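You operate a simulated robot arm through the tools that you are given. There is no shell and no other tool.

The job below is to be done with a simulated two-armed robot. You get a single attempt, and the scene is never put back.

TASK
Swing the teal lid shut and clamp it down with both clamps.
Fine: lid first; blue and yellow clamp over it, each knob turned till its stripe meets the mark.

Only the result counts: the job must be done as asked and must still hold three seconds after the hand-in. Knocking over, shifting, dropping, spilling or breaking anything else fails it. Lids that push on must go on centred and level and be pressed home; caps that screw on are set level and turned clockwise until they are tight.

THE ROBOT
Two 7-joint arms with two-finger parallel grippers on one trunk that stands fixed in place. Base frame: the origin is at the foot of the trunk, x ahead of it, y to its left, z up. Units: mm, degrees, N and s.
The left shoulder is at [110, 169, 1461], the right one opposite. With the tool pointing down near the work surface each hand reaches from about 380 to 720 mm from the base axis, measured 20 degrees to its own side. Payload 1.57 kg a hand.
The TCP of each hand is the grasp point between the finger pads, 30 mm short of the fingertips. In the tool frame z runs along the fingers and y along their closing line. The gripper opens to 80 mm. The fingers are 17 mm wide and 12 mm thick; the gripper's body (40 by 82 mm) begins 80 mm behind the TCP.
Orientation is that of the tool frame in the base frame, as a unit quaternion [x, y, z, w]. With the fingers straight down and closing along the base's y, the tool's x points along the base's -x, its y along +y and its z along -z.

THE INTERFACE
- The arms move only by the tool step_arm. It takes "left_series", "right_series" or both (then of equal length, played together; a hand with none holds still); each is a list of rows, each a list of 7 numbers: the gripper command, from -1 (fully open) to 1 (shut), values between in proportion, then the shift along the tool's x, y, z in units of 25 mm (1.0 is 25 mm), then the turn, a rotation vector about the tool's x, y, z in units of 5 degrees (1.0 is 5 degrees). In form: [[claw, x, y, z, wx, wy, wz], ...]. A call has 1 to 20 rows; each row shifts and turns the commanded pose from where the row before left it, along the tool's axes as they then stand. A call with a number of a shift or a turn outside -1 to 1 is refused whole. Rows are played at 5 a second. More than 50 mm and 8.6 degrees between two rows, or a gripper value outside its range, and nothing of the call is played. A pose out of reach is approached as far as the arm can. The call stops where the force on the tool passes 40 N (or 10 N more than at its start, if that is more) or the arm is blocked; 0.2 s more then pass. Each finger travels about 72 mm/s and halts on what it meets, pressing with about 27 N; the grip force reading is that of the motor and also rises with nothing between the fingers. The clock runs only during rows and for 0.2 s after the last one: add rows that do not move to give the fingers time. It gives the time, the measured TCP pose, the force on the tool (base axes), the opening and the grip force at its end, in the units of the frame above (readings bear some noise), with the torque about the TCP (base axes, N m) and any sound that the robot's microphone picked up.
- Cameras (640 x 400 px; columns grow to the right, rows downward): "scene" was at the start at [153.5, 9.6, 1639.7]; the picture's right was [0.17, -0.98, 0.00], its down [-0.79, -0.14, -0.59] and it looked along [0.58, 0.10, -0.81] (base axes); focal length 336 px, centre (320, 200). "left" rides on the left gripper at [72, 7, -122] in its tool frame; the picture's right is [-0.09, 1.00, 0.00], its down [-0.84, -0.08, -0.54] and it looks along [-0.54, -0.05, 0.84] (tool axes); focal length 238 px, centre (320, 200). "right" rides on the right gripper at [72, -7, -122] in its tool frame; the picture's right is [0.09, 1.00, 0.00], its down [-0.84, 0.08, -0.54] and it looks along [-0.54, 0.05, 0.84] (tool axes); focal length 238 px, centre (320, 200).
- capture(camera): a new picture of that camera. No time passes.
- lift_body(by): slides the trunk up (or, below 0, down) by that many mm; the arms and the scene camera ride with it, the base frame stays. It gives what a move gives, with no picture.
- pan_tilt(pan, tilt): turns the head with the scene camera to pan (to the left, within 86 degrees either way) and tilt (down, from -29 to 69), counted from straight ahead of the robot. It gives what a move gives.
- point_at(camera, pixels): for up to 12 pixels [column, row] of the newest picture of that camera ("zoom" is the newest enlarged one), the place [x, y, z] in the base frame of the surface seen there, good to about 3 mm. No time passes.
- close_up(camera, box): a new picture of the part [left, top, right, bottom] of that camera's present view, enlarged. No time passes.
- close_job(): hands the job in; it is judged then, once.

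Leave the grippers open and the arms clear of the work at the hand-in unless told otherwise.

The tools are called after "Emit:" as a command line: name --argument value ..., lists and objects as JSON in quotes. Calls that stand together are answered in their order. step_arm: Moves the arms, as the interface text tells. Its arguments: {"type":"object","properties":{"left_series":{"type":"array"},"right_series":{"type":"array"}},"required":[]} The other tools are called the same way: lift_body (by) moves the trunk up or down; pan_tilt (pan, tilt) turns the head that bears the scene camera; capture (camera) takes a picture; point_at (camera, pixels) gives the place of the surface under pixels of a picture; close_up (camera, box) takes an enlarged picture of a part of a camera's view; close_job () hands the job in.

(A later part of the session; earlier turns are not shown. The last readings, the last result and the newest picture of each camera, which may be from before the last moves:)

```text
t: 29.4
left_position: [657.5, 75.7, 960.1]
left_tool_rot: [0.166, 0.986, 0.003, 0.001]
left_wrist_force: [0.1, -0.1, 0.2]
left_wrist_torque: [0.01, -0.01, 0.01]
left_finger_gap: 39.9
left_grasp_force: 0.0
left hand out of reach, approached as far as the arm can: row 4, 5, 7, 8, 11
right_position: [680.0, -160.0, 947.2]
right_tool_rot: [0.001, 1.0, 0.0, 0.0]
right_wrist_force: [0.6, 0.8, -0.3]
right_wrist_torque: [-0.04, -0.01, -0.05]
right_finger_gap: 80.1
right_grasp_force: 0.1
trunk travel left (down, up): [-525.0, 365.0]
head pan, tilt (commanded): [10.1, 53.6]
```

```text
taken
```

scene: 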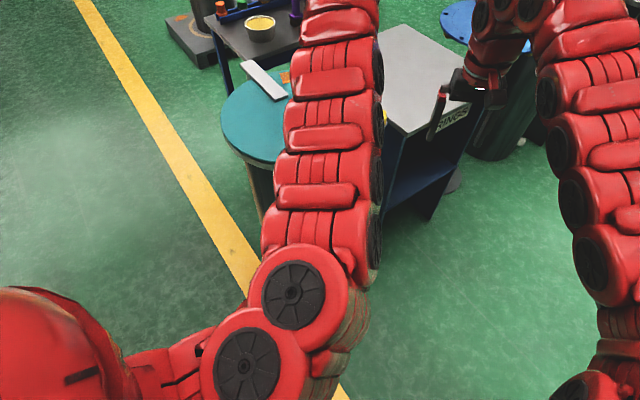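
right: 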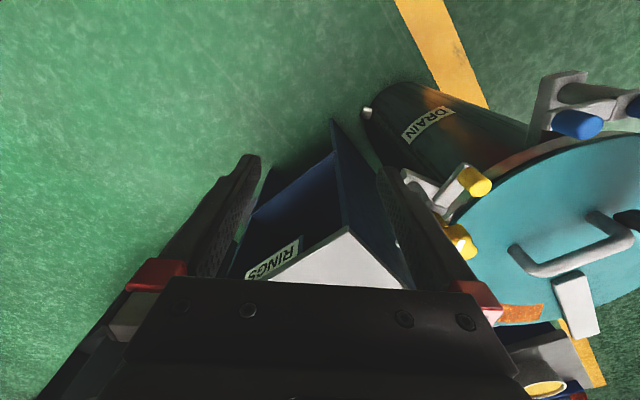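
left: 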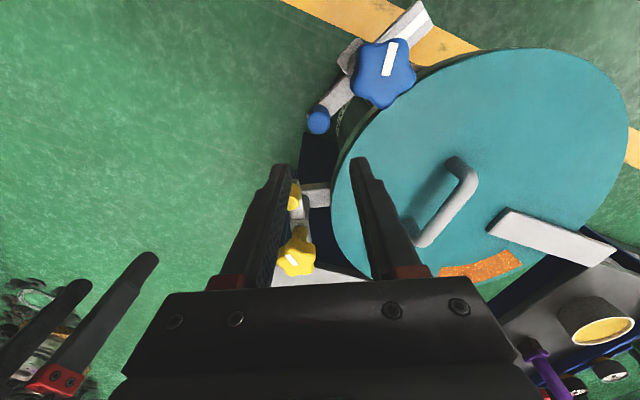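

The left wrist camera now looks down on the blue clamp: peg at (319,120), knob at (384,75), mark at (415,22). I enlarge and measure them.

Emit:
close_up --camera "left" --box '[290, 0, 450, 140]'

Emit:
point_at --camera "left" --pixels '[[393, 42], [387, 72], [384, 80], [360, 70], [413, 72], [385, 104], [317, 120], [323, 115], [420, 14], [408, 32], [312, 118], [402, 45]]'

```text
2.86 times, centred on (370, 70) of left
```

zoom: 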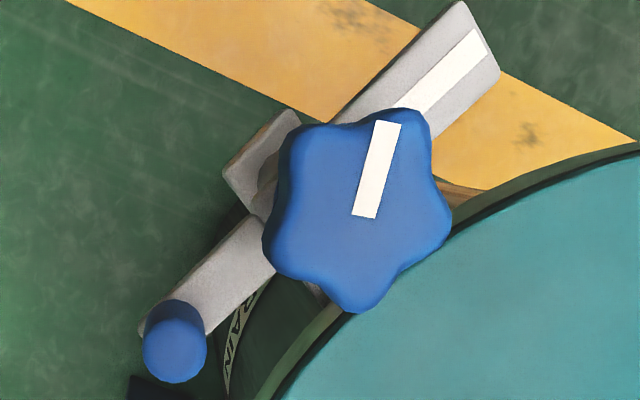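

```text
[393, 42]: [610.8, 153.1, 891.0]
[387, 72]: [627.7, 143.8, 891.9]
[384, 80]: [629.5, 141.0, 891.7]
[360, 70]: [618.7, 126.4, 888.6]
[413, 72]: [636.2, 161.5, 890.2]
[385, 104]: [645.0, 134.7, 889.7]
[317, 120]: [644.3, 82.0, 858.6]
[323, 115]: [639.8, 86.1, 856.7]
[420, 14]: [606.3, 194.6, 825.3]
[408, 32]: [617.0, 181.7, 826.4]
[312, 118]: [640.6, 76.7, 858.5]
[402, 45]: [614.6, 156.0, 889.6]
```

The knob stripe points about 151° and the bar mark about 107.5°, so roughly 43° clockwise are needed later. The wrist camera puts the peg near (645, 82), the scene camera near (647, 76); I take (646, 79) and descend to z≈905 for a closer look.

Emit:
step_arm --left_series '[[0, 0.159, -0.009, 0.733, 0, 0, 0], [0, 0.159, -0.009, 0.733, 0, 0, 0], [0, 0.159, -0.009, 0.733, 0, 0, 0], [0, 0, 0, 0, 0, 0, 0]]'

Emit:
capture --camera "left"

```text
t: 30.4
left_position: [645.7, 81.9, 903.6]
left_tool_rot: [0.165, 0.986, 0.002, 0.002]
left_wrist_force: [0.4, -1.1, 0.1]
left_wrist_torque: [-0.01, 0.02, 0.0]
left_finger_gap: 40.0
left_grasp_force: 0.0
right_position: [680.5, -160.3, 946.5]
right_tool_rot: [0.001, 1.0, 0.0, 0.0]
right_wrist_force: [0.2, 1.1, 0.5]
right_wrist_torque: [-0.04, -0.01, 0.0]
right_finger_gap: 80.4
right_grasp_force: 0.1
trunk travel left (down, up): [-525.0, 365.0]
head pan, tilt (commanded): [10.1, 53.6]
```

```text
taken
```

left: 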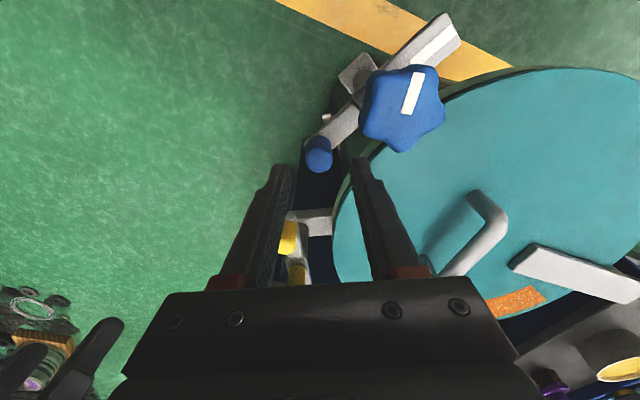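

The peg's top appears at (319,160), just where the tool axis meets it, so the hand is centred on it. I descend to TCP z≈864 (tips ≈834, above the bar top at 829) and close on the peg.

Emit:
step_arm --left_series '[[0, 0, 0, 0.8, 0, 0, 0], [0, 0, 0, 0.8, 0, 0, 0], [0, 0, 0, 0, 0, 0, 0], [1, 0, 0, 0, 0, 0, 0], [1, 0, 0, 0, 0, 0, 0], [1, 0, 0, 0, 0, 0, 0], [1, 0, 0, 0, 0, 0, 0]]'

Emit:
capture --camera "left"

```text
t: 32.0
left_position: [644.4, 80.0, 863.7]
left_tool_rot: [0.166, 0.986, 0.003, 0.001]
left_wrist_force: [-2.1, -3.9, -0.6]
left_wrist_torque: [-0.61, -0.16, -0.04]
left_finger_gap: 21.5
left_grasp_force: 34.5
right_position: [681.0, -161.1, 945.6]
right_tool_rot: [0.002, 1.0, -0.001, 0.001]
right_wrist_force: [-0.1, 0.5, -0.8]
right_wrist_torque: [0.03, 0.01, -0.02]
right_finger_gap: 79.9
right_grasp_force: 0.1
trunk travel left (down, up): [-525.0, 365.0]
head pan, tilt (commanded): [10.1, 53.6]
```

```text
taken
```

left: 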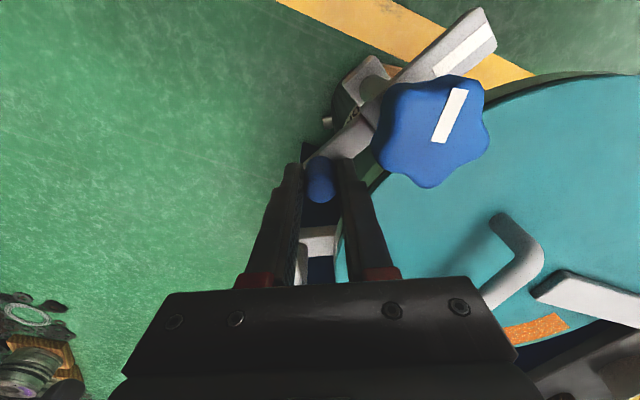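

The peg is held (21.5 mm between the fingers). I try the swing with two small steps (about 16 mm) toward the robot along the arc and watch the force.

Emit:
step_arm --left_series '[[1, 0.274, -0.176, 0, 0, 0, 0], [1, 0.295, -0.139, 0, 0, 0, 0], [1, 0, 0, 0, 0, 0, 0]]'

Emit:
capture --camera "left"

```text
t: 32.8
left_position: [636.6, 79.9, 863.4]
left_tool_rot: [0.166, 0.986, 0.004, 0.0]
left_wrist_force: [-1.3, -5.6, -16.4]
left_wrist_torque: [-0.62, -0.48, 0.2]
left_finger_gap: 21.5
left_grasp_force: 34.9
left hand out of reach, approached as far as the arm can: row 2
right_position: [681.2, -161.4, 944.9]
right_tool_rot: [0.001, 1.0, 0.0, -0.001]
right_wrist_force: [-1.1, 0.6, 0.4]
right_wrist_torque: [-0.01, 0.0, 0.01]
right_finger_gap: 80.2
right_grasp_force: 0.1
trunk travel left (down, up): [-525.0, 365.0]
head pan, tilt (commanded): [10.1, 53.6]
```

```text
taken
```

left: 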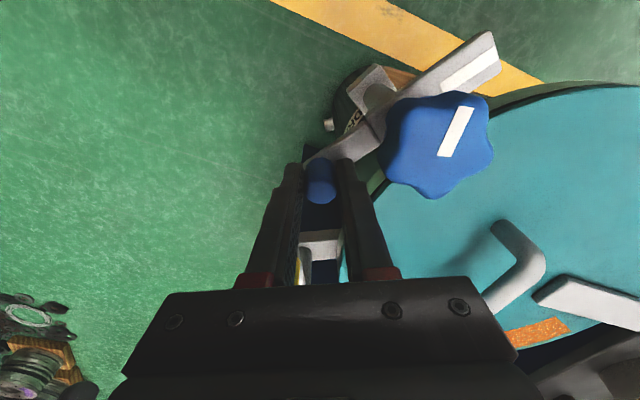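

The bar swings freely with the peg (its mark end turned toward the lid), so this is the right direction. But the left arm reports a reach limit at this pose, maybe from the wrist yaw. I try yawing the hand back 10° about the peg to see whether that frees the arm.

Emit:
step_arm --left_series '[[1, 0, 0, 0, 0, 0, -1], [1, 0, 0, 0, 0, 0, -1], [1, 0, 0, 0, 0, 0, 0]]'

```text
t: 33.6
left_position: [638.4, 78.7, 864.3]
left_tool_rot: [0.079, 0.997, 0.003, 0.002]
left_wrist_force: [5.0, -1.1, -11.8]
left_wrist_torque: [-0.39, -0.35, -0.24]
left_finger_gap: 21.3
left_grasp_force: 34.9
right_position: [681.6, -162.3, 946.0]
right_tool_rot: [0.0, 1.0, 0.0, -0.001]
right_wrist_force: [-0.3, 0.6, -0.3]
right_wrist_torque: [0.03, -0.02, -0.03]
right_finger_gap: 80.2
right_grasp_force: 0.0
trunk travel left (down, up): [-525.0, 365.0]
head pan, tilt (commanded): [10.1, 53.6]
```

The yaw was accepted. I try the next two arc steps.

Emit:
step_arm --left_series '[[1, 0.313, -0.093, 0, 0, 0, 0], [1, 0.322, -0.051, 0, 0, 0, 0], [1, 0, 0, 0, 0, 0, 0]]'

```text
t: 34.4
left_position: [637.0, 80.1, 864.6]
left_tool_rot: [0.079, 0.997, 0.003, 0.003]
left_wrist_force: [4.7, 0.0, -10.0]
left_wrist_torque: [-0.44, -0.19, -0.29]
left_finger_gap: 21.5
left_grasp_force: 34.2
left hand out of reach, approached as far as the arm can: row 1, 2
right_position: [681.4, -160.5, 945.0]
right_tool_rot: [0.001, 1.0, 0.001, -0.001]
right_wrist_force: [0.4, 0.6, -0.2]
right_wrist_torque: [0.03, -0.02, 0.04]
right_finger_gap: 79.9
right_grasp_force: 0.1
trunk travel left (down, up): [-525.0, 365.0]
head pan, tilt (commanded): [10.1, 53.6]
```

Moving toward the robot is what the arm cannot do here: with the trunk this low the arm is too folded. I open the fingers to 40 mm, rise 60 mm off the peg, and then I'll raise the trunk.

Emit:
step_arm --left_series '[[0, 0, 0, 0, 0, 0, 0], [0, 0, 0, 0, 0, 0, 0], [0, 0, 0, -0.8, 0, 0, 0], [0, 0, 0, -0.8, 0, 0, 0], [0, 0, 0, -0.8, 0, 0, 0], [0, 0, 0, 0, 0, 0, 0]]'

```text
t: 35.8
left_position: [637.9, 81.5, 925.0]
left_tool_rot: [0.079, 0.997, 0.004, 0.002]
left_wrist_force: [-0.9, 0.2, -0.9]
left_wrist_torque: [-0.03, 0.01, 0.0]
left_finger_gap: 40.0
left_grasp_force: 0.1
right_position: [680.4, -160.8, 945.1]
right_tool_rot: [0.001, 1.0, 0.0, 0.0]
right_wrist_force: [0.6, 0.6, -0.5]
right_wrist_torque: [0.04, 0.03, 0.0]
right_finger_gap: 79.8
right_grasp_force: 0.0
trunk travel left (down, up): [-525.0, 365.0]
head pan, tilt (commanded): [10.1, 53.6]
```

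The hand is free of the peg. I raise the trunk by 170 mm (both hands go up with it).

Emit:
lift_body --by 170

Emit:
capture --camera "left"

Emit:
capture --camera "scene"

```text
t: 37.7
left_position: [637.3, 80.3, 1096.8]
left_tool_rot: [0.08, 0.997, 0.003, 0.003]
left_wrist_force: [-0.2, -1.1, -0.7]
left_wrist_torque: [-0.03, 0.0, 0.02]
left_finger_gap: 39.9
left_grasp_force: 0.1
right_position: [681.2, -161.4, 1116.6]
right_tool_rot: [0.001, 1.0, 0.0, 0.0]
right_wrist_force: [0.2, -0.2, -0.6]
right_wrist_torque: [0.03, -0.01, 0.01]
right_finger_gap: 80.0
right_grasp_force: 0.1
trunk travel left (down, up): [-695.0, 195.0]
head pan, tilt (commanded): [10.1, 53.6]
```

```text
taken
```

left: 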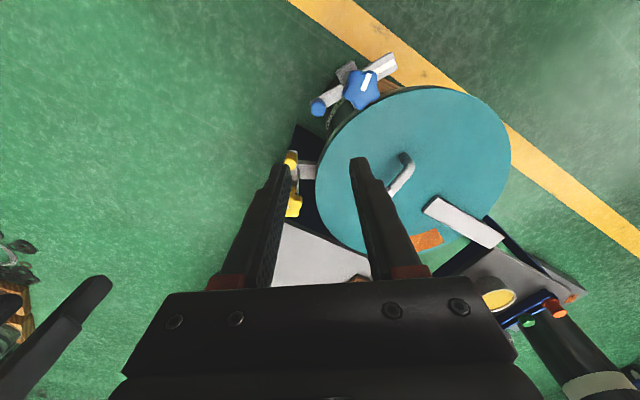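

```text
taken
```

scene: 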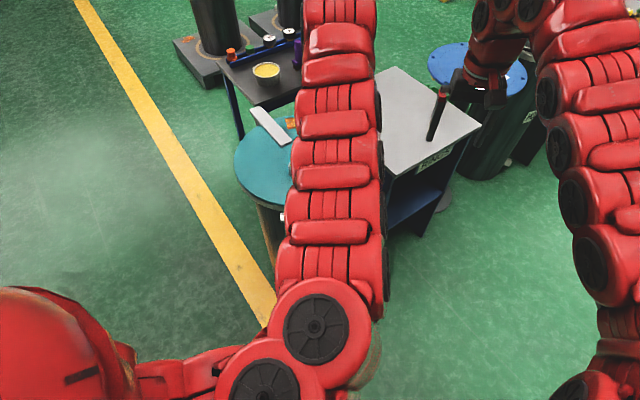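

I descend to z≈930 (tips above the knob top) and then test in free air whether the hand can now reach the clamp's end position near (570, 115).

Emit:
step_arm --left_series '[[0, 0, 0, 0.95, 0, 0, 0], [0, 0, 0, 0.95, 0, 0, 0], [0, 0, 0, 0.95, 0, 0, 0], [0, 0, 0, 0.95, 0, 0, 0], [0, 0, 0, 0.95, 0, 0, 0], [0, 0, 0, 0.95, 0, 0, 0], [0, 0, 0, 0.95, 0, 0, 0], [0, 0.9, 0.1, 0, 0, 0, 0], [0, 0.9, 0.1, 0, 0, 0, 0], [0, 0.8, 0.4, 0, 0, 0, 0], [0, 0, 0.6, 0, 0, 0, 0], [0, 0, 0, 0, 0, 0, 0]]'

```text
t: 39.7
left_position: [618.5, 89.7, 920.3]
left_tool_rot: [0.081, 0.997, 0.006, 0.012]
left_wrist_force: [-3.8, 0.0, 13.6]
left_wrist_torque: [0.4, 0.12, 0.17]
left_finger_gap: 39.4
left_grasp_force: 0.2
left hand out of reach, approached as far as the arm can: row 8, 9, 10
right_position: [679.7, -160.8, 1116.4]
right_tool_rot: [0.0, 1.0, 0.001, 0.0]
right_wrist_force: [0.8, 0.0, -1.2]
right_wrist_torque: [0.07, 0.0, 0.03]
right_finger_gap: 80.0
right_grasp_force: 0.1
trunk travel left (down, up): [-695.0, 195.0]
head pan, tilt (commanded): [10.1, 53.6]
stopped in row 10 (left hand): the force on the tool passed its limit at 55 N (the readings are from after the stop); the commanded pose is now the measured one
```

Something was touched while the arm dipped (tips near z≈890, probably the knob top). I rise first and look.

Emit:
step_arm --left_series '[[0, 0, 0, -0.8, 0, 0, 0], [0, 0, 0, -0.8, 0, 0, 0], [0, 0, 0, 0, 0, 0, 0]]'

Emit:
capture --camera "left"

Emit:
close_up --camera "left" --box '[280, 0, 480, 140]'

```text
t: 40.5
left_position: [631.2, 86.3, 942.3]
left_tool_rot: [0.08, 0.997, 0.004, 0.01]
left_wrist_force: [-0.1, 0.3, -1.0]
left_wrist_torque: [-0.01, 0.03, 0.02]
left_finger_gap: 39.8
left_grasp_force: 0.1
left hand out of reach, approached as far as the arm can: row 1, 2
right_position: [680.7, -159.3, 1115.7]
right_tool_rot: [0.001, 1.0, 0.0, -0.001]
right_wrist_force: [-0.3, 0.0, 1.1]
right_wrist_torque: [0.01, 0.03, 0.02]
right_finger_gap: 80.0
right_grasp_force: 0.2
trunk travel left (down, up): [-695.0, 195.0]
head pan, tilt (commanded): [10.1, 53.6]
```

```text
taken
```

left: 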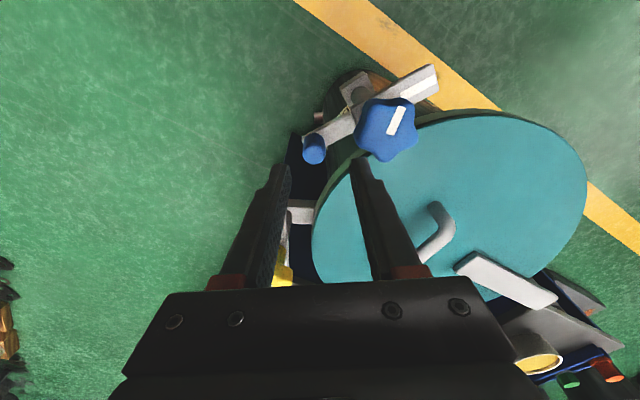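

```text
2.86 times, centred on (380, 70) of left
```

zoom: 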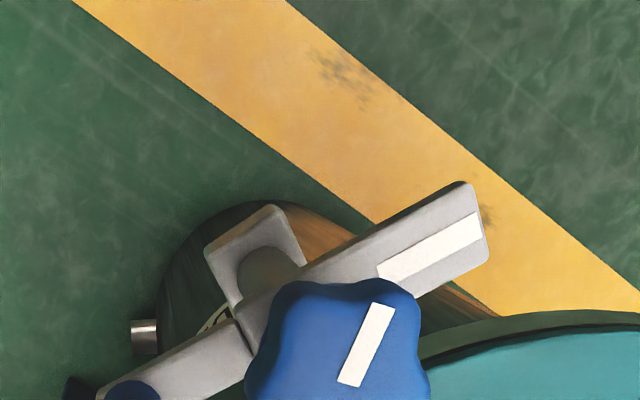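

Nothing looks disturbed; the bar is still turned about 10°. The left arm's posture seems to have become awkward. I raise the trunk 110 mm more (lifting the hand safely over the knob), then bring the left arm back toward its starting area to straighten its posture.

Emit:
lift_body --by 110

Emit:
step_arm --left_series '[[0, 0, 0.9, 0, 0, 0, 0], [0, 0, 0.9, 0, 0, 0, 0], [0, 0, 0.9, 0, 0, 0, 0], [0, 0, 0.9, 0, 0, 0, 0], [0, 0.1, 0.9, 0, 0, 0, 0], [0, 0.1, 0.9, 0, 0, 0, 0], [0, 0.1, 0.9, 0, 0, 0, 0], [0, 0.1, 0.9, 0, 0, 0, 0], [0, 0.1, 0.9, 0, 0, 0, 0], [0, 0.1, 0.9, 0, 0, 0, 0], [0, 0.1, 0.9, 0, 0, 0, 0], [0, 0.1, 0.9, 0, 0, 0, 0], [0, 0, 0, 0, 0, 0, -0.9], [0, 0, 0, 0, 0, 0, -0.9], [0, 0, 0, 0, 0, 0, 0]]'

Emit:
capture --camera "scene"

```text
t: 42.0
left_position: [632.3, 84.7, 1052.0]
left_tool_rot: [0.08, 0.997, 0.005, 0.01]
left_wrist_force: [-0.4, -0.4, -0.1]
left_wrist_torque: [-0.02, 0.0, 0.04]
left_finger_gap: 40.0
left_grasp_force: 0.1
right_position: [680.9, -159.9, 1225.5]
right_tool_rot: [0.001, 1.0, 0.001, 0.0]
right_wrist_force: [-0.1, -0.5, -0.2]
right_wrist_torque: [-0.02, 0.0, -0.02]
right_finger_gap: 79.9
right_grasp_force: 0.1
trunk travel left (down, up): [-805.0, 85.0]
head pan, tilt (commanded): [10.1, 53.6]
```

```text
t: 45.1
left_position: [655.4, 356.0, 1052.4]
left_tool_rot: [0.002, 1.0, 0.004, 0.01]
left_wrist_force: [0.5, 0.6, 0.9]
left_wrist_torque: [-0.03, 0.01, -0.02]
left_finger_gap: 40.2
left_grasp_force: 0.1
right_position: [680.2, -160.9, 1226.1]
right_tool_rot: [0.001, 1.0, -0.001, -0.001]
right_wrist_force: [-0.1, 0.0, -0.5]
right_wrist_torque: [0.0, 0.03, -0.01]
right_finger_gap: 80.0
right_grasp_force: 0.2
trunk travel left (down, up): [-805.0, 85.0]
head pan, tilt (commanded): [10.1, 53.6]
```

```text
taken
```

scene: 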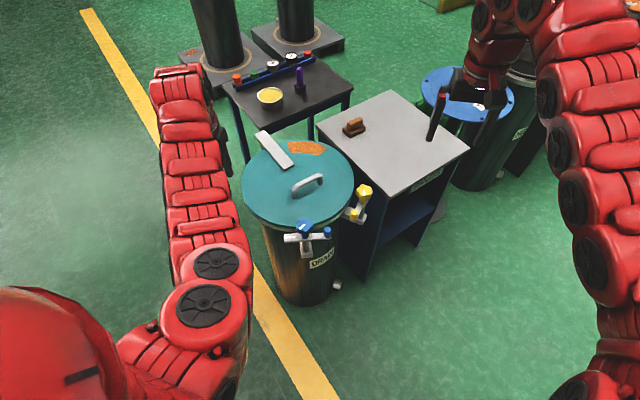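

The left arm's elbow has swung inward, which explains the limits. The right arm still has its fresh posture and can reach the blue clamp as well. I return the left hand to its starting area (572, 423, 1200) to keep it clear, opened.

Emit:
step_arm --left_series '[[-1, 0.474, 0.383, -0.857, 0, 0, 0], [-1, 0.474, 0.383, -0.857, 0, 0, 0], [-1, 0.474, 0.383, -0.857, 0, 0, 0], [-1, 0.474, 0.383, -0.857, 0, 0, 0], [-1, 0.474, 0.383, -0.857, 0, 0, 0], [-1, 0.474, 0.383, -0.857, 0, 0, 0], [-1, 0.474, 0.383, -0.857, 0, 0, 0], [-1, 0, 0, 0, 0, 0, 0]]'

Emit:
capture --camera "scene"

```text
t: 47.0
left_position: [569.9, 418.9, 1204.2]
left_tool_rot: [0.004, 1.0, 0.004, 0.009]
left_wrist_force: [-0.1, -0.6, -0.5]
left_wrist_torque: [0.06, 0.0, 0.0]
left_finger_gap: 80.0
left_grasp_force: 0.1
right_position: [680.2, -161.3, 1226.0]
right_tool_rot: [0.0, 1.0, 0.0, 0.0]
right_wrist_force: [-0.2, -0.2, 0.0]
right_wrist_torque: [0.03, 0.0, -0.02]
right_finger_gap: 80.1
right_grasp_force: 0.0
trunk travel left (down, up): [-805.0, 85.0]
head pan, tilt (commanded): [10.1, 53.6]
```

```text
taken
```

scene: 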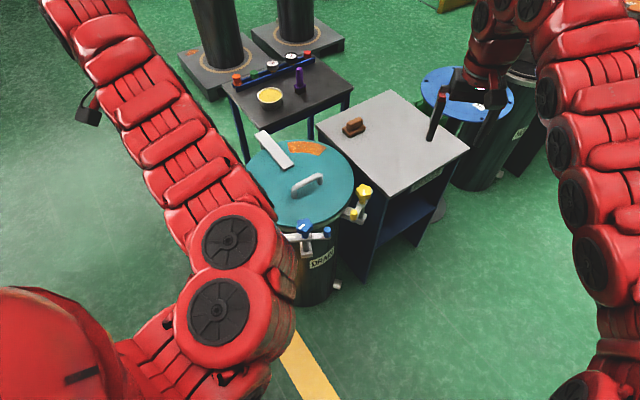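

The left elbow now sits in front of the body. I measure where its links are, to know how much room the right arm has.

Emit:
point_at --camera "scene" --pixels '[[230, 242], [218, 312], [285, 275], [270, 340], [190, 180], [140, 100], [90, 110], [150, 350], [255, 200], [610, 270], [560, 90], [600, 190]]'

```text
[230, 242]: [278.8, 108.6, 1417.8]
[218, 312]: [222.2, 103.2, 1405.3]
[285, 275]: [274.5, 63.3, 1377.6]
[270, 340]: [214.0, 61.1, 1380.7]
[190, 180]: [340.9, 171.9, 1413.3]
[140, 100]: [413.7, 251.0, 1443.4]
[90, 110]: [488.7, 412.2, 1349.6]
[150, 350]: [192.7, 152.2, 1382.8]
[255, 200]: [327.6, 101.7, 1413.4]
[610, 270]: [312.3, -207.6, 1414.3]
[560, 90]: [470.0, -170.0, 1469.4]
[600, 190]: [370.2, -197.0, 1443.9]
```

There is enough room: the left elbow stays at y>60, x<330. I lower the trunk 100 mm and then bring the right hand toward the blue peg, at (620, 60, 960), yawing it 45° to the left.

Emit:
lift_body --by -100

Emit:
step_arm --right_series '[[-1, 0.24, 0.884, 0.664, 0, 0, 0], [-1, 0.24, 0.884, 0.664, 0, 0, 0], [-1, 0.24, 0.884, 0.664, 0, 0, 0], [-1, 0.24, 0.884, 0.664, 0, 0, 0], [-1, 0.24, 0.884, 0.664, 0, 0, 0], [-1, 0.24, 0.884, 0.664, 0, 0, 0], [-1, 0.24, 0.884, 0.664, 0, 0, 0], [-1, 0.24, 0.884, 0.664, 0, 0, 0], [0.1, 0.24, 0.884, 0.664, 0, 0, 0], [0.1, 0.24, 0.884, 0.664, 0, 0, 0], [0.1, 0, 0, 0, 0, 0, -1], [0.1, 0, 0, 0, 0, 0, -1], [0.1, 0, 0, 0, 0, 0, -1], [0.1, 0, 0, 0, 0, 0, -1], [0.1, 0, 0, 0, 0, 0, -1], [0.1, 0, 0, 0, 0, 0, -1], [0.1, 0, 0, 0, 0, 0, -1], [0.1, 0, 0, 0, 0, 0, -1], [0.1, 0, 0, 0, 0, 0, -1], [0.1, 0, 0, 0, 0, 0, 0]]'

Emit:
capture --camera "right"

Emit:
capture --camera "scene"

```text
t: 48.3
left_position: [569.5, 421.2, 1102.5]
left_tool_rot: [0.005, 1.0, 0.004, 0.009]
left_wrist_force: [0.7, 0.8, -0.2]
left_wrist_torque: [0.03, 0.04, 0.03]
left_finger_gap: 80.0
left_grasp_force: 0.1
right_position: [679.5, -161.2, 1126.5]
right_tool_rot: [0.002, 1.0, 0.001, -0.001]
right_wrist_force: [-0.5, 0.1, 0.2]
right_wrist_torque: [-0.03, 0.04, -0.01]
right_finger_gap: 79.8
right_grasp_force: 0.1
trunk travel left (down, up): [-705.0, 185.0]
head pan, tilt (commanded): [10.1, 53.6]
```

```text
t: 52.5
left_position: [570.3, 419.4, 1102.9]
left_tool_rot: [0.004, 1.0, 0.003, 0.01]
left_wrist_force: [1.0, -0.6, -0.4]
left_wrist_torque: [0.0, -0.02, 0.01]
left_finger_gap: 80.1
left_grasp_force: 0.1
right_position: [619.9, 61.2, 960.3]
right_tool_rot: [-0.382, 0.924, 0.0, -0.001]
right_wrist_force: [0.7, -0.1, -0.2]
right_wrist_torque: [0.02, -0.02, -0.03]
right_finger_gap: 36.2
right_grasp_force: 0.1
trunk travel left (down, up): [-705.0, 185.0]
head pan, tilt (commanded): [10.1, 53.6]
```

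```text
taken
```

right: 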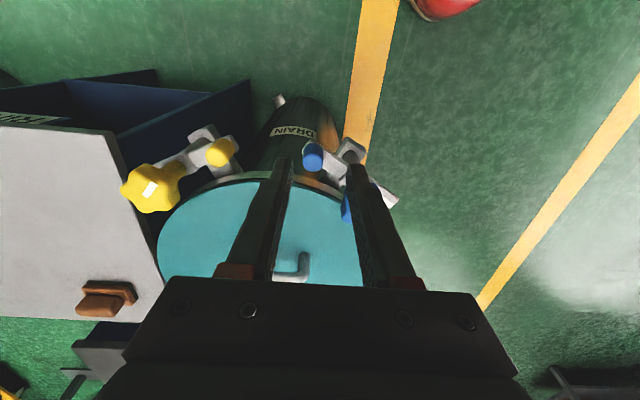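

```text
taken
```

scene: 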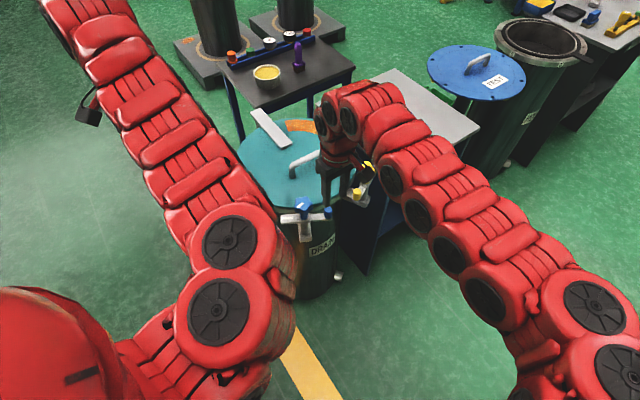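

The right arm moved well. The blue peg is at (327,213) in the scene picture and (313,155) in the right wrist picture. I measure it with both.

Emit:
close_up --camera "scene" --box '[270, 180, 350, 250]'

Emit:
point_at --camera "right" --pixels '[[313, 158], [308, 160], [318, 160], [314, 165], [380, 197], [395, 197], [345, 210]]'

Emit:
point_at --camera "scene" --pixels '[[327.5, 211], [325.5, 211], [330, 212], [303, 202], [298, 205], [291, 216], [284, 216.5]]'

```text
5.71 times, centred on (310, 215) of scene
```

zoom: 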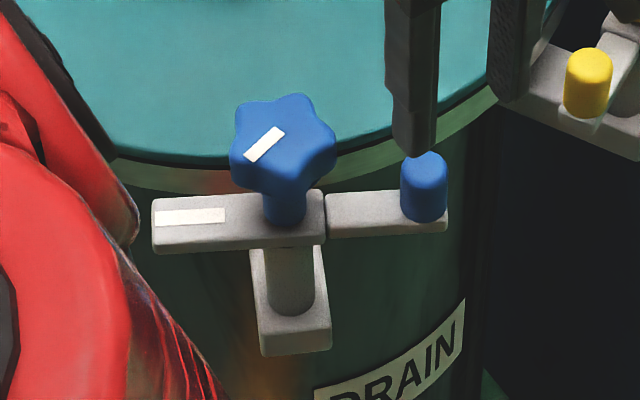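

```text
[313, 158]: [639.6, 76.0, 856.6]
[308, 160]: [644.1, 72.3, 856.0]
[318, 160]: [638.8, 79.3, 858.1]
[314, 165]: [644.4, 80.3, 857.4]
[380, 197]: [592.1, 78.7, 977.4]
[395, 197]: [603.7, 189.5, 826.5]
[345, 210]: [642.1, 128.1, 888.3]
```

```text
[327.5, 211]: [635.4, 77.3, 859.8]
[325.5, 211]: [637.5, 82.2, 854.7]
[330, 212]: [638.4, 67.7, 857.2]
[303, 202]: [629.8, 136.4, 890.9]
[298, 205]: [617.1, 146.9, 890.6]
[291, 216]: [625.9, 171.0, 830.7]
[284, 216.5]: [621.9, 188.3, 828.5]
```

Both cameras put the peg near (640, 76.5). I move the right hand over it and down to z≈905, then check alignment.

Emit:
step_arm --right_series '[[0.1, -0.5, -0.062, 0, 0, 0, 0], [0.1, -0.5, -0.062, 0.2, 0, 0, 0], [0.1, 0, 0, 1, 0, 0, 0], [0.1, 0, 0, 1, 0, 0, 0], [0.1, 0, 0, 0, 0, 0, 0]]'

Emit:
capture --camera "right"

Emit:
close_up --camera "scene" --box '[270, 160, 370, 250]'

```text
t: 53.7
left_position: [569.4, 421.1, 1103.6]
left_tool_rot: [0.004, 1.0, 0.004, 0.01]
left_wrist_force: [-0.8, -0.5, 0.3]
left_wrist_torque: [0.01, -0.02, -0.01]
left_finger_gap: 79.8
left_grasp_force: 0.1
right_position: [638.9, 75.7, 904.8]
right_tool_rot: [-0.381, 0.924, 0.0, 0.001]
right_wrist_force: [0.1, 0.6, -0.1]
right_wrist_torque: [0.0, -0.01, -0.02]
right_finger_gap: 35.9
right_grasp_force: 0.0
trunk travel left (down, up): [-705.0, 185.0]
head pan, tilt (commanded): [10.1, 53.6]
```

```text
taken
```

right: 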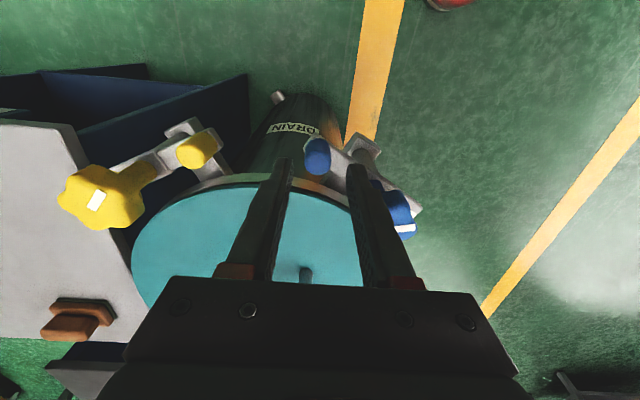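

```text
4.44 times, centred on (320, 205) of scene
```

zoom: 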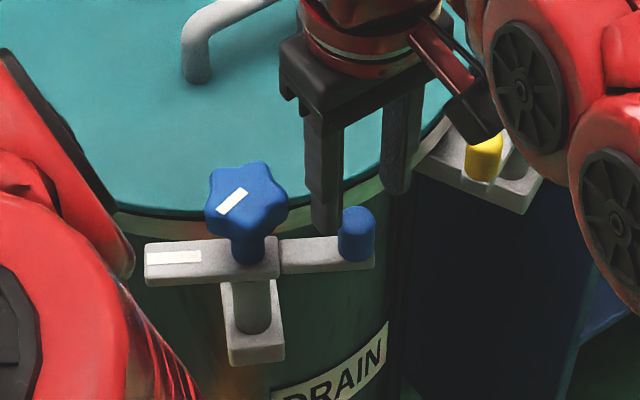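

The peg top appears at about (317,161), right at the tool axis. I descend to z≈864 and close on the peg.

Emit:
step_arm --right_series '[[0.1, 0, 0, 0.8, 0, 0, 0], [0.1, 0, 0, 0.84, 0, 0, 0], [0.1, 0, 0, 0, 0, 0, 0], [1, 0, 0, 0, 0, 0, 0], [1, 0, 0, 0, 0, 0, 0], [1, 0, 0, 0, 0, 0, 0], [1, 0, 0, 0, 0, 0, 0]]'

```text
t: 55.3
left_position: [570.7, 420.2, 1103.1]
left_tool_rot: [0.004, 1.0, 0.004, 0.009]
left_wrist_force: [0.3, -1.0, 0.0]
left_wrist_torque: [0.02, 0.0, 0.01]
left_finger_gap: 80.4
left_grasp_force: 0.0
right_position: [640.3, 75.7, 863.9]
right_tool_rot: [-0.382, 0.924, 0.0, 0.0]
right_wrist_force: [3.0, -4.6, 2.4]
right_wrist_torque: [-0.4, 0.32, -0.15]
right_finger_gap: 21.5
right_grasp_force: 34.8
trunk travel left (down, up): [-705.0, 185.0]
head pan, tilt (commanded): [10.1, 53.6]
```

The peg is gripped at (640, 76). I pull it along the arc about the post, first 45°.

Emit:
step_arm --right_series '[[1, 0.255, 0.196, 0, 0, 0, 0], [1, 0.227, 0.228, 0, 0, 0, 0], [1, 0.195, 0.256, 0, 0, 0, 0], [1, 0.16, 0.279, 0, 0, 0, 0], [1, 0.122, 0.297, 0, 0, 0, 0], [1, 0.082, 0.311, 0, 0, 0, 0], [1, 0, 0, 0, 0, 0, 0]]'

Emit:
capture --camera "right"

Emit:
close_up --camera "scene" --box '[270, 160, 370, 250]'

```text
t: 56.9
left_position: [570.5, 420.6, 1104.3]
left_tool_rot: [0.004, 1.0, 0.004, 0.009]
left_wrist_force: [-0.5, 0.3, -0.7]
left_wrist_torque: [-0.05, -0.01, -0.01]
left_finger_gap: 79.8
left_grasp_force: 0.0
right_position: [592.0, 85.5, 863.3]
right_tool_rot: [-0.383, 0.924, 0.002, 0.0]
right_wrist_force: [-4.6, -2.5, -8.4]
right_wrist_torque: [-0.16, -0.06, 0.18]
right_finger_gap: 21.6
right_grasp_force: 34.4
trunk travel left (down, up): [-705.0, 185.0]
head pan, tilt (commanded): [10.1, 53.6]
```

```text
taken
```

right: 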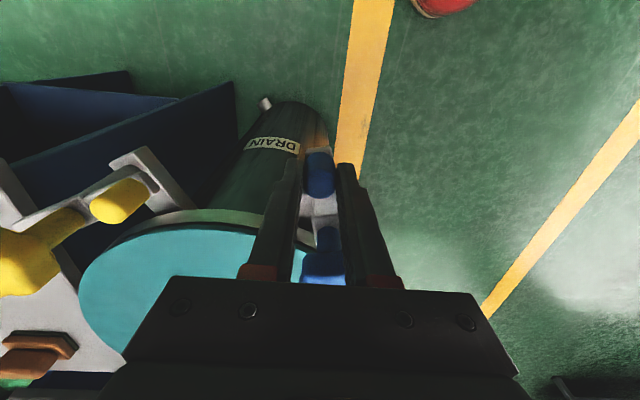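

```text
4.44 times, centred on (320, 205) of scene
```

zoom: 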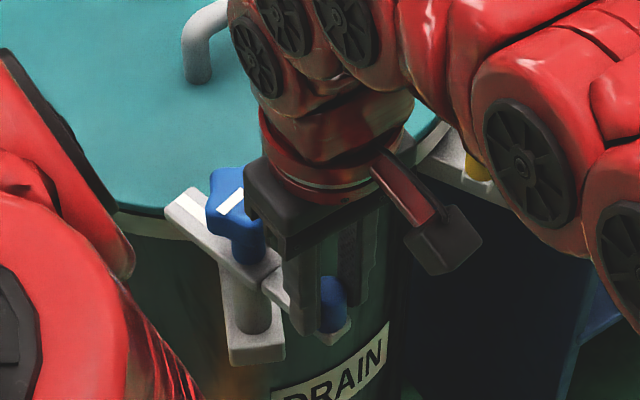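

The bar is swinging over the lid. I continue about 37° more to the radial position.

Emit:
step_arm --right_series '[[1, 0.03, 0.32, 0, 0, 0, 0], [1, -0.012, 0.321, 0, 0, 0, 0], [1, -0.054, 0.317, 0, 0, 0, 0], [1, -0.095, 0.307, 0, 0, 0, 0], [1, -0.134, 0.292, 0, 0, 0, 0], [1, 0, 0, 0, 0, 0, 0]]'

Emit:
capture --camera "right"

Emit:
close_up --camera "scene" --box '[270, 160, 370, 250]'

```text
t: 58.3
left_position: [570.4, 420.2, 1101.6]
left_tool_rot: [0.005, 1.0, 0.003, 0.009]
left_wrist_force: [1.0, 0.1, 0.2]
left_wrist_torque: [-0.01, -0.01, 0.0]
left_finger_gap: 79.9
left_grasp_force: 0.0
right_position: [570.5, 118.1, 864.7]
right_tool_rot: [-0.383, 0.924, 0.001, -0.001]
right_wrist_force: [-0.6, -0.6, -7.7]
right_wrist_torque: [-0.07, 0.1, 0.0]
right_finger_gap: 21.2
right_grasp_force: 34.4
trunk travel left (down, up): [-705.0, 185.0]
head pan, tilt (commanded): [10.1, 53.6]
```

```text
taken
```

right: 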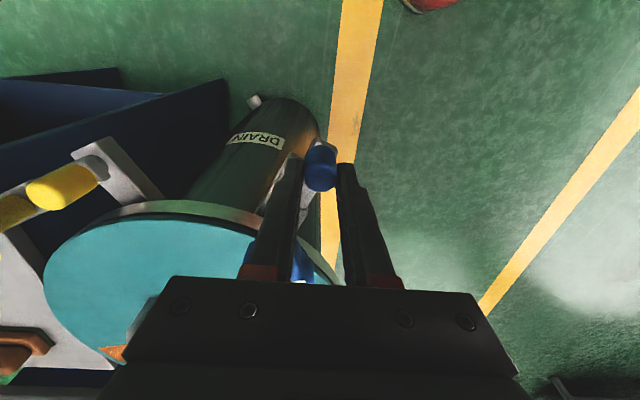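

```text
4.44 times, centred on (320, 205) of scene
```

zoom: 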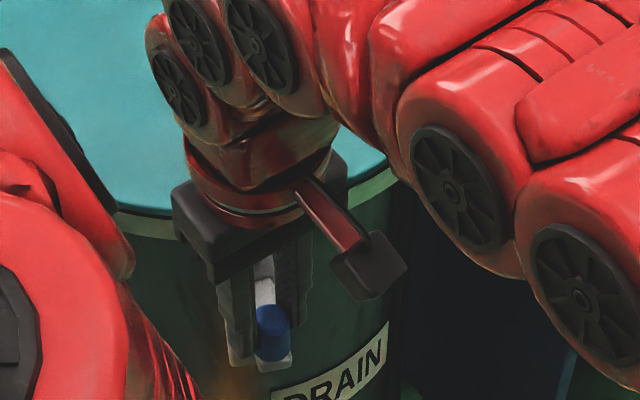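

The peg is at (570, 118), i.e. the bar now points along the radius (peg at 197° from the post). I nudge 4 mm further to see whether there is a stop.

Emit:
step_arm --right_series '[[1, -0.082, 0.137, 0, 0, 0, 0], [1, 0, 0, 0, 0, 0, 0]]'

```text
t: 58.9
left_position: [570.4, 419.5, 1102.8]
left_tool_rot: [0.004, 1.0, 0.004, 0.009]
left_wrist_force: [0.0, 0.4, -0.2]
left_wrist_torque: [0.0, -0.02, 0.0]
left_finger_gap: 80.1
left_grasp_force: 0.0
right_position: [570.8, 121.0, 864.3]
right_tool_rot: [-0.382, 0.924, 0.001, 0.0]
right_wrist_force: [-3.1, -1.9, -1.9]
right_wrist_torque: [-0.41, 0.31, -0.05]
right_finger_gap: 21.5
right_grasp_force: 34.1
trunk travel left (down, up): [-705.0, 185.0]
head pan, tilt (commanded): [10.1, 53.6]
```

A slight force appears (3–4 N). I nudge 4 mm more to confirm whether it is the stop.

Emit:
step_arm --right_series '[[1, -0.09, 0.132, 0, 0, 0, 0], [1, 0, 0, 0, 0, 0, 0]]'

```text
t: 59.5
left_position: [570.6, 418.7, 1102.6]
left_tool_rot: [0.005, 1.0, 0.004, 0.009]
left_wrist_force: [0.8, -0.6, 0.1]
left_wrist_torque: [-0.04, 0.01, -0.02]
left_finger_gap: 80.0
left_grasp_force: 0.1
right_position: [570.5, 124.6, 864.6]
right_tool_rot: [-0.382, 0.924, 0.0, 0.0]
right_wrist_force: [3.6, -7.7, 3.7]
right_wrist_torque: [-0.45, 0.17, 0.02]
right_finger_gap: 21.6
right_grasp_force: 34.6
trunk travel left (down, up): [-705.0, 185.0]
head pan, tilt (commanded): [10.1, 53.6]
```

Resistance grows to about 8 N. I open the fingers, rise 60 mm and look at where the bar stands.

Emit:
step_arm --right_series '[[0.1, 0, 0, 0, 0, 0, 0], [0.1, 0, 0, 0, 0, 0, 0], [0.1, 0, 0, -0.9, 0, 0, 0], [0.1, 0, 0, -0.9, 0, 0, 0], [0.1, 0, 0, -0.9, 0, 0, 0], [0.1, 0.9, 0, 0, 0, 0, 0], [0.1, 0.9, 0, 0, 0, 0, 0], [0.1, 0, 0, 0, 0, 0, 0]]'

Emit:
capture --camera "right"

Emit:
close_up --camera "right" --box '[240, 80, 440, 260]'

Emit:
capture --camera "scene"

```text
t: 61.3
left_position: [569.0, 420.4, 1102.6]
left_tool_rot: [0.004, 1.0, 0.003, 0.01]
left_wrist_force: [0.1, -0.7, 1.0]
left_wrist_torque: [-0.02, 0.0, 0.03]
left_finger_gap: 80.1
left_grasp_force: 0.0
right_position: [558.2, 104.7, 925.4]
right_tool_rot: [-0.382, 0.924, -0.001, -0.001]
right_wrist_force: [-0.1, -0.2, 0.7]
right_wrist_torque: [0.02, -0.02, 0.01]
right_finger_gap: 36.2
right_grasp_force: 0.1
right hand out of reach, approached as far as the arm can: row 7
trunk travel left (down, up): [-705.0, 185.0]
head pan, tilt (commanded): [10.1, 53.6]
```

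```text
taken
```

right: 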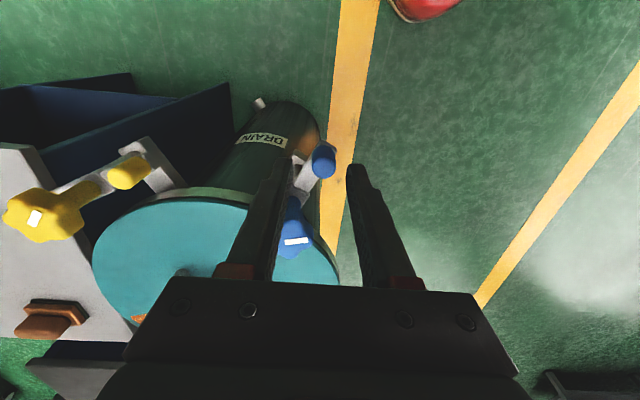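

```text
2.22 times, centred on (340, 170) of right
```

zoom: 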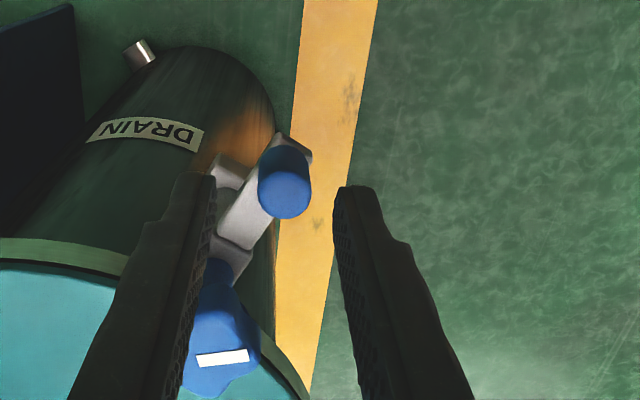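

```text
taken
```

scene: 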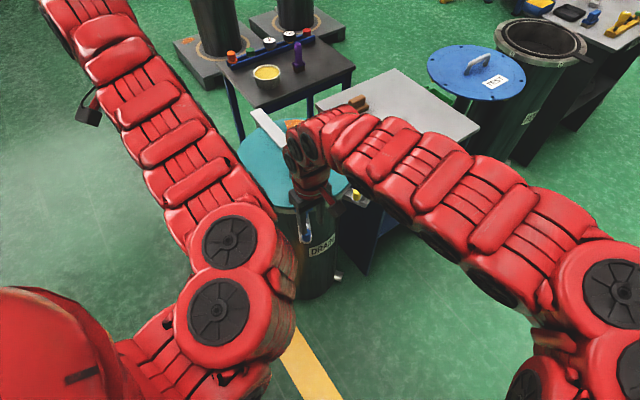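

I measure the peg, the bar and the knob in this view to find the bar's angle.

Emit:
point_at --camera "right" --pixels '[[323, 165], [318, 162], [328, 166], [305, 180], [296, 240], [287, 242], [305, 239], [290, 215], [303, 225], [316, 176]]'

```text
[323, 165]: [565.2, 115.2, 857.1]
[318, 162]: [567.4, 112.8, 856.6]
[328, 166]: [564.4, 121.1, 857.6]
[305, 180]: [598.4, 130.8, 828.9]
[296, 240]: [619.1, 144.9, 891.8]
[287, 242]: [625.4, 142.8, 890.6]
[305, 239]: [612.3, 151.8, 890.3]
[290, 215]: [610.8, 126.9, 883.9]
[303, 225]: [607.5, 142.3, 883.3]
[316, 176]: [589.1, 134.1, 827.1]
```

The bar is now exactly radial (peg near (566,117), 197° from the post); the extra push sprang back, so it sits at its stop with the mark end over the lid. The knob's stripe still points about 147°, so the knob did not turn with the bar; it needs about 130° clockwise to meet the mark at 17.5°. I lift the right hand and bring it over the knob.

Emit:
step_arm --right_series '[[-0.65, 0, 0, -0.85, 0, 0, 0], [-0.65, 0, 0, -0.85, 0, 0, 0], [-0.65, -0.6, -0.23, -0.85, 0, 0, 0], [-0.65, -0.75, -0.29, -0.85, 0, 0, 0], [-0.65, -0.75, -0.29, 0, 0, 0, 0], [-0.65, -0.75, -0.29, 0, 0, 0, 0], [-0.65, 0, 0, 0, 0, 0, 0]]'

Emit:
capture --camera "right"

```text
t: 62.9
left_position: [569.1, 419.6, 1103.9]
left_tool_rot: [0.004, 1.0, 0.003, 0.01]
left_wrist_force: [0.3, 0.5, 0.4]
left_wrist_torque: [0.02, -0.01, -0.02]
left_finger_gap: 80.1
left_grasp_force: 0.1
right_position: [635.3, 141.6, 1009.3]
right_tool_rot: [-0.381, 0.924, 0.0, 0.0]
right_wrist_force: [-0.4, -0.2, -0.4]
right_wrist_torque: [0.03, 0.0, -0.03]
right_finger_gap: 66.1
right_grasp_force: 0.1
right hand out of reach, approached as far as the arm can: row 1, 2
trunk travel left (down, up): [-705.0, 185.0]
head pan, tilt (commanded): [10.1, 53.6]
```

```text
taken
```

right: 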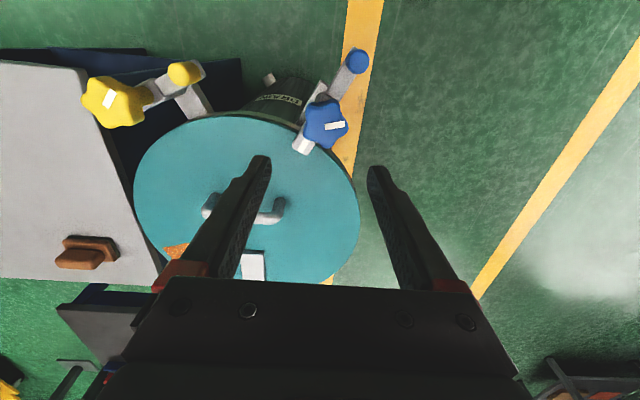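

The clamp is well in view: knob at (325,122), mark end on the lid at (303,145). I enlarge it and measure knob, stripe and mark.

Emit:
close_up --camera "right" --box '[280, 40, 390, 165]'

Emit:
point_at --camera "right" --pixels '[[326, 126], [344, 125], [325, 122], [318, 102], [346, 112], [310, 118], [335, 143], [315, 143], [303, 146], [357, 60], [350, 75], [308, 138]]'

```text
3.20 times, centred on (335, 102) of right
```

zoom: 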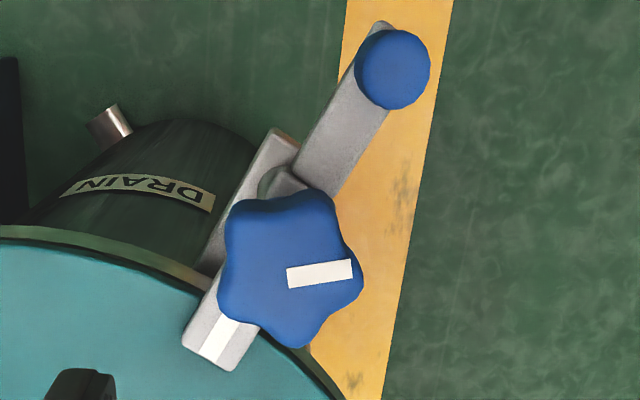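

```text
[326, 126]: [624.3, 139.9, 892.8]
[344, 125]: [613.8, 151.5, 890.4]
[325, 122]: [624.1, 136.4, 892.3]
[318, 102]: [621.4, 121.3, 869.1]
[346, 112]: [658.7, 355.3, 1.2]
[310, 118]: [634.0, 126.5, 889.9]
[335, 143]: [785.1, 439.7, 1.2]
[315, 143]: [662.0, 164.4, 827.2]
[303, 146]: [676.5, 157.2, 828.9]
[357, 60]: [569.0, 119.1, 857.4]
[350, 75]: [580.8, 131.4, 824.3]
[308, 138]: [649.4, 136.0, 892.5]
```

The stripe points at about 145° from a lobe and the bar's mark at about 17.6°, so the knob must turn about 127° clockwise. I lower the trunk 70 mm for better reach (tips to about z 909, above the knob top 892).

Emit:
lift_body --by -70

```text
t: 64.0
left_position: [569.5, 421.2, 1032.9]
left_tool_rot: [0.004, 1.0, 0.003, 0.009]
left_wrist_force: [0.2, 0.4, 0.2]
left_wrist_torque: [-0.01, 0.02, 0.02]
left_finger_gap: 80.1
left_grasp_force: 0.0
right_position: [635.5, 141.6, 938.5]
right_tool_rot: [-0.382, 0.924, -0.001, 0.0]
right_wrist_force: [0.7, 0.0, 0.5]
right_wrist_torque: [0.01, -0.02, 0.0]
right_finger_gap: 66.0
right_grasp_force: 0.0
trunk travel left (down, up): [-635.0, 255.0]
head pan, tilt (commanded): [10.1, 53.6]
```

I test in free air how far the right wrist can yaw here: first up 20 mm, then 95° clockwise.

Emit:
step_arm --right_series '[[-0.65, 0, 0, -0.8, 0, 0, 0], [-0.65, 0, 0, 0, 0, 0, 1], [-0.65, 0, 0, 0, 0, 0, 1], [-0.65, 0, 0, 0, 0, 0, 1], [-0.65, 0, 0, 0, 0, 0, 1], [-0.65, 0, 0, 0, 0, 0, 1], [-0.65, 0, 0, 0, 0, 0, 1], [-0.65, 0, 0, 0, 0, 0, 1], [-0.65, 0, 0, 0, 0, 0, 1], [-0.65, 0, 0, 0, 0, 0, 1], [-0.65, 0, 0, 0, 0, 0, 1], [-0.65, 0, 0, 0, 0, 0, 1], [-0.65, 0, 0, 0, 0, 0, 1], [-0.65, 0, 0, 0, 0, 0, 1], [-0.65, 0, 0, 0, 0, 0, 1], [-0.65, 0, 0, 0, 0, 0, 1], [-0.65, 0, 0, 0, 0, 0, 1], [-0.65, 0, 0, 0, 0, 0, 1], [-0.65, 0, 0, 0, 0, 0, 1], [-0.65, 0, 0, 0, 0, 0, 1]]'

```text
t: 68.2
left_position: [569.4, 420.3, 1033.7]
left_tool_rot: [0.004, 1.0, 0.003, 0.01]
left_wrist_force: [-0.5, 1.0, -1.0]
left_wrist_torque: [0.0, 0.02, 0.02]
left_finger_gap: 80.1
left_grasp_force: 0.0
right_position: [634.3, 141.9, 958.7]
right_tool_rot: [0.424, 0.906, 0.001, -0.001]
right_wrist_force: [0.4, -0.2, -0.4]
right_wrist_torque: [-0.03, -0.03, 0.02]
right_finger_gap: 65.9
right_grasp_force: 0.1
trunk travel left (down, up): [-635.0, 255.0]
head pan, tilt (commanded): [10.1, 53.6]
```

It yaws freely to −50°. I test 25° further.

Emit:
step_arm --right_series '[[-0.65, 0, 0, 0, 0, 0, 1], [-0.65, 0, 0, 0, 0, 0, 1], [-0.65, 0, 0, 0, 0, 0, 1], [-0.65, 0, 0, 0, 0, 0, 1], [-0.65, 0, 0, 0, 0, 0, 1], [-0.65, 0, 0, 0, 0, 0, 0]]'

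Emit:
capture --camera "right"

Emit:
capture --camera "scene"

```text
t: 69.6
left_position: [569.9, 421.8, 1032.8]
left_tool_rot: [0.004, 1.0, 0.003, 0.009]
left_wrist_force: [1.0, -0.4, 0.4]
left_wrist_torque: [0.02, 0.02, 0.0]
left_finger_gap: 80.1
left_grasp_force: 0.1
right_position: [634.6, 140.7, 958.1]
right_tool_rot: [0.61, 0.793, -0.001, 0.001]
right_wrist_force: [-0.3, 0.0, 0.0]
right_wrist_torque: [0.0, -0.01, 0.0]
right_finger_gap: 66.0
right_grasp_force: 0.1
trunk travel left (down, up): [-635.0, 255.0]
head pan, tilt (commanded): [10.1, 53.6]
```

```text
taken
```

right: 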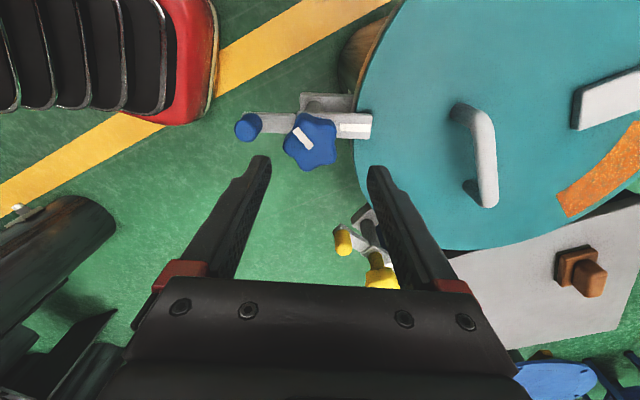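

```text
taken
```

scene: 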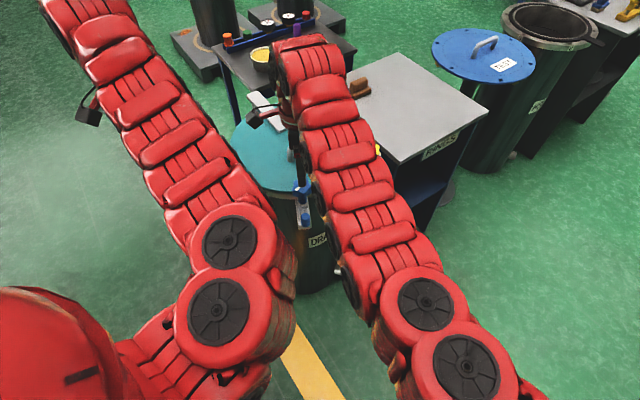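

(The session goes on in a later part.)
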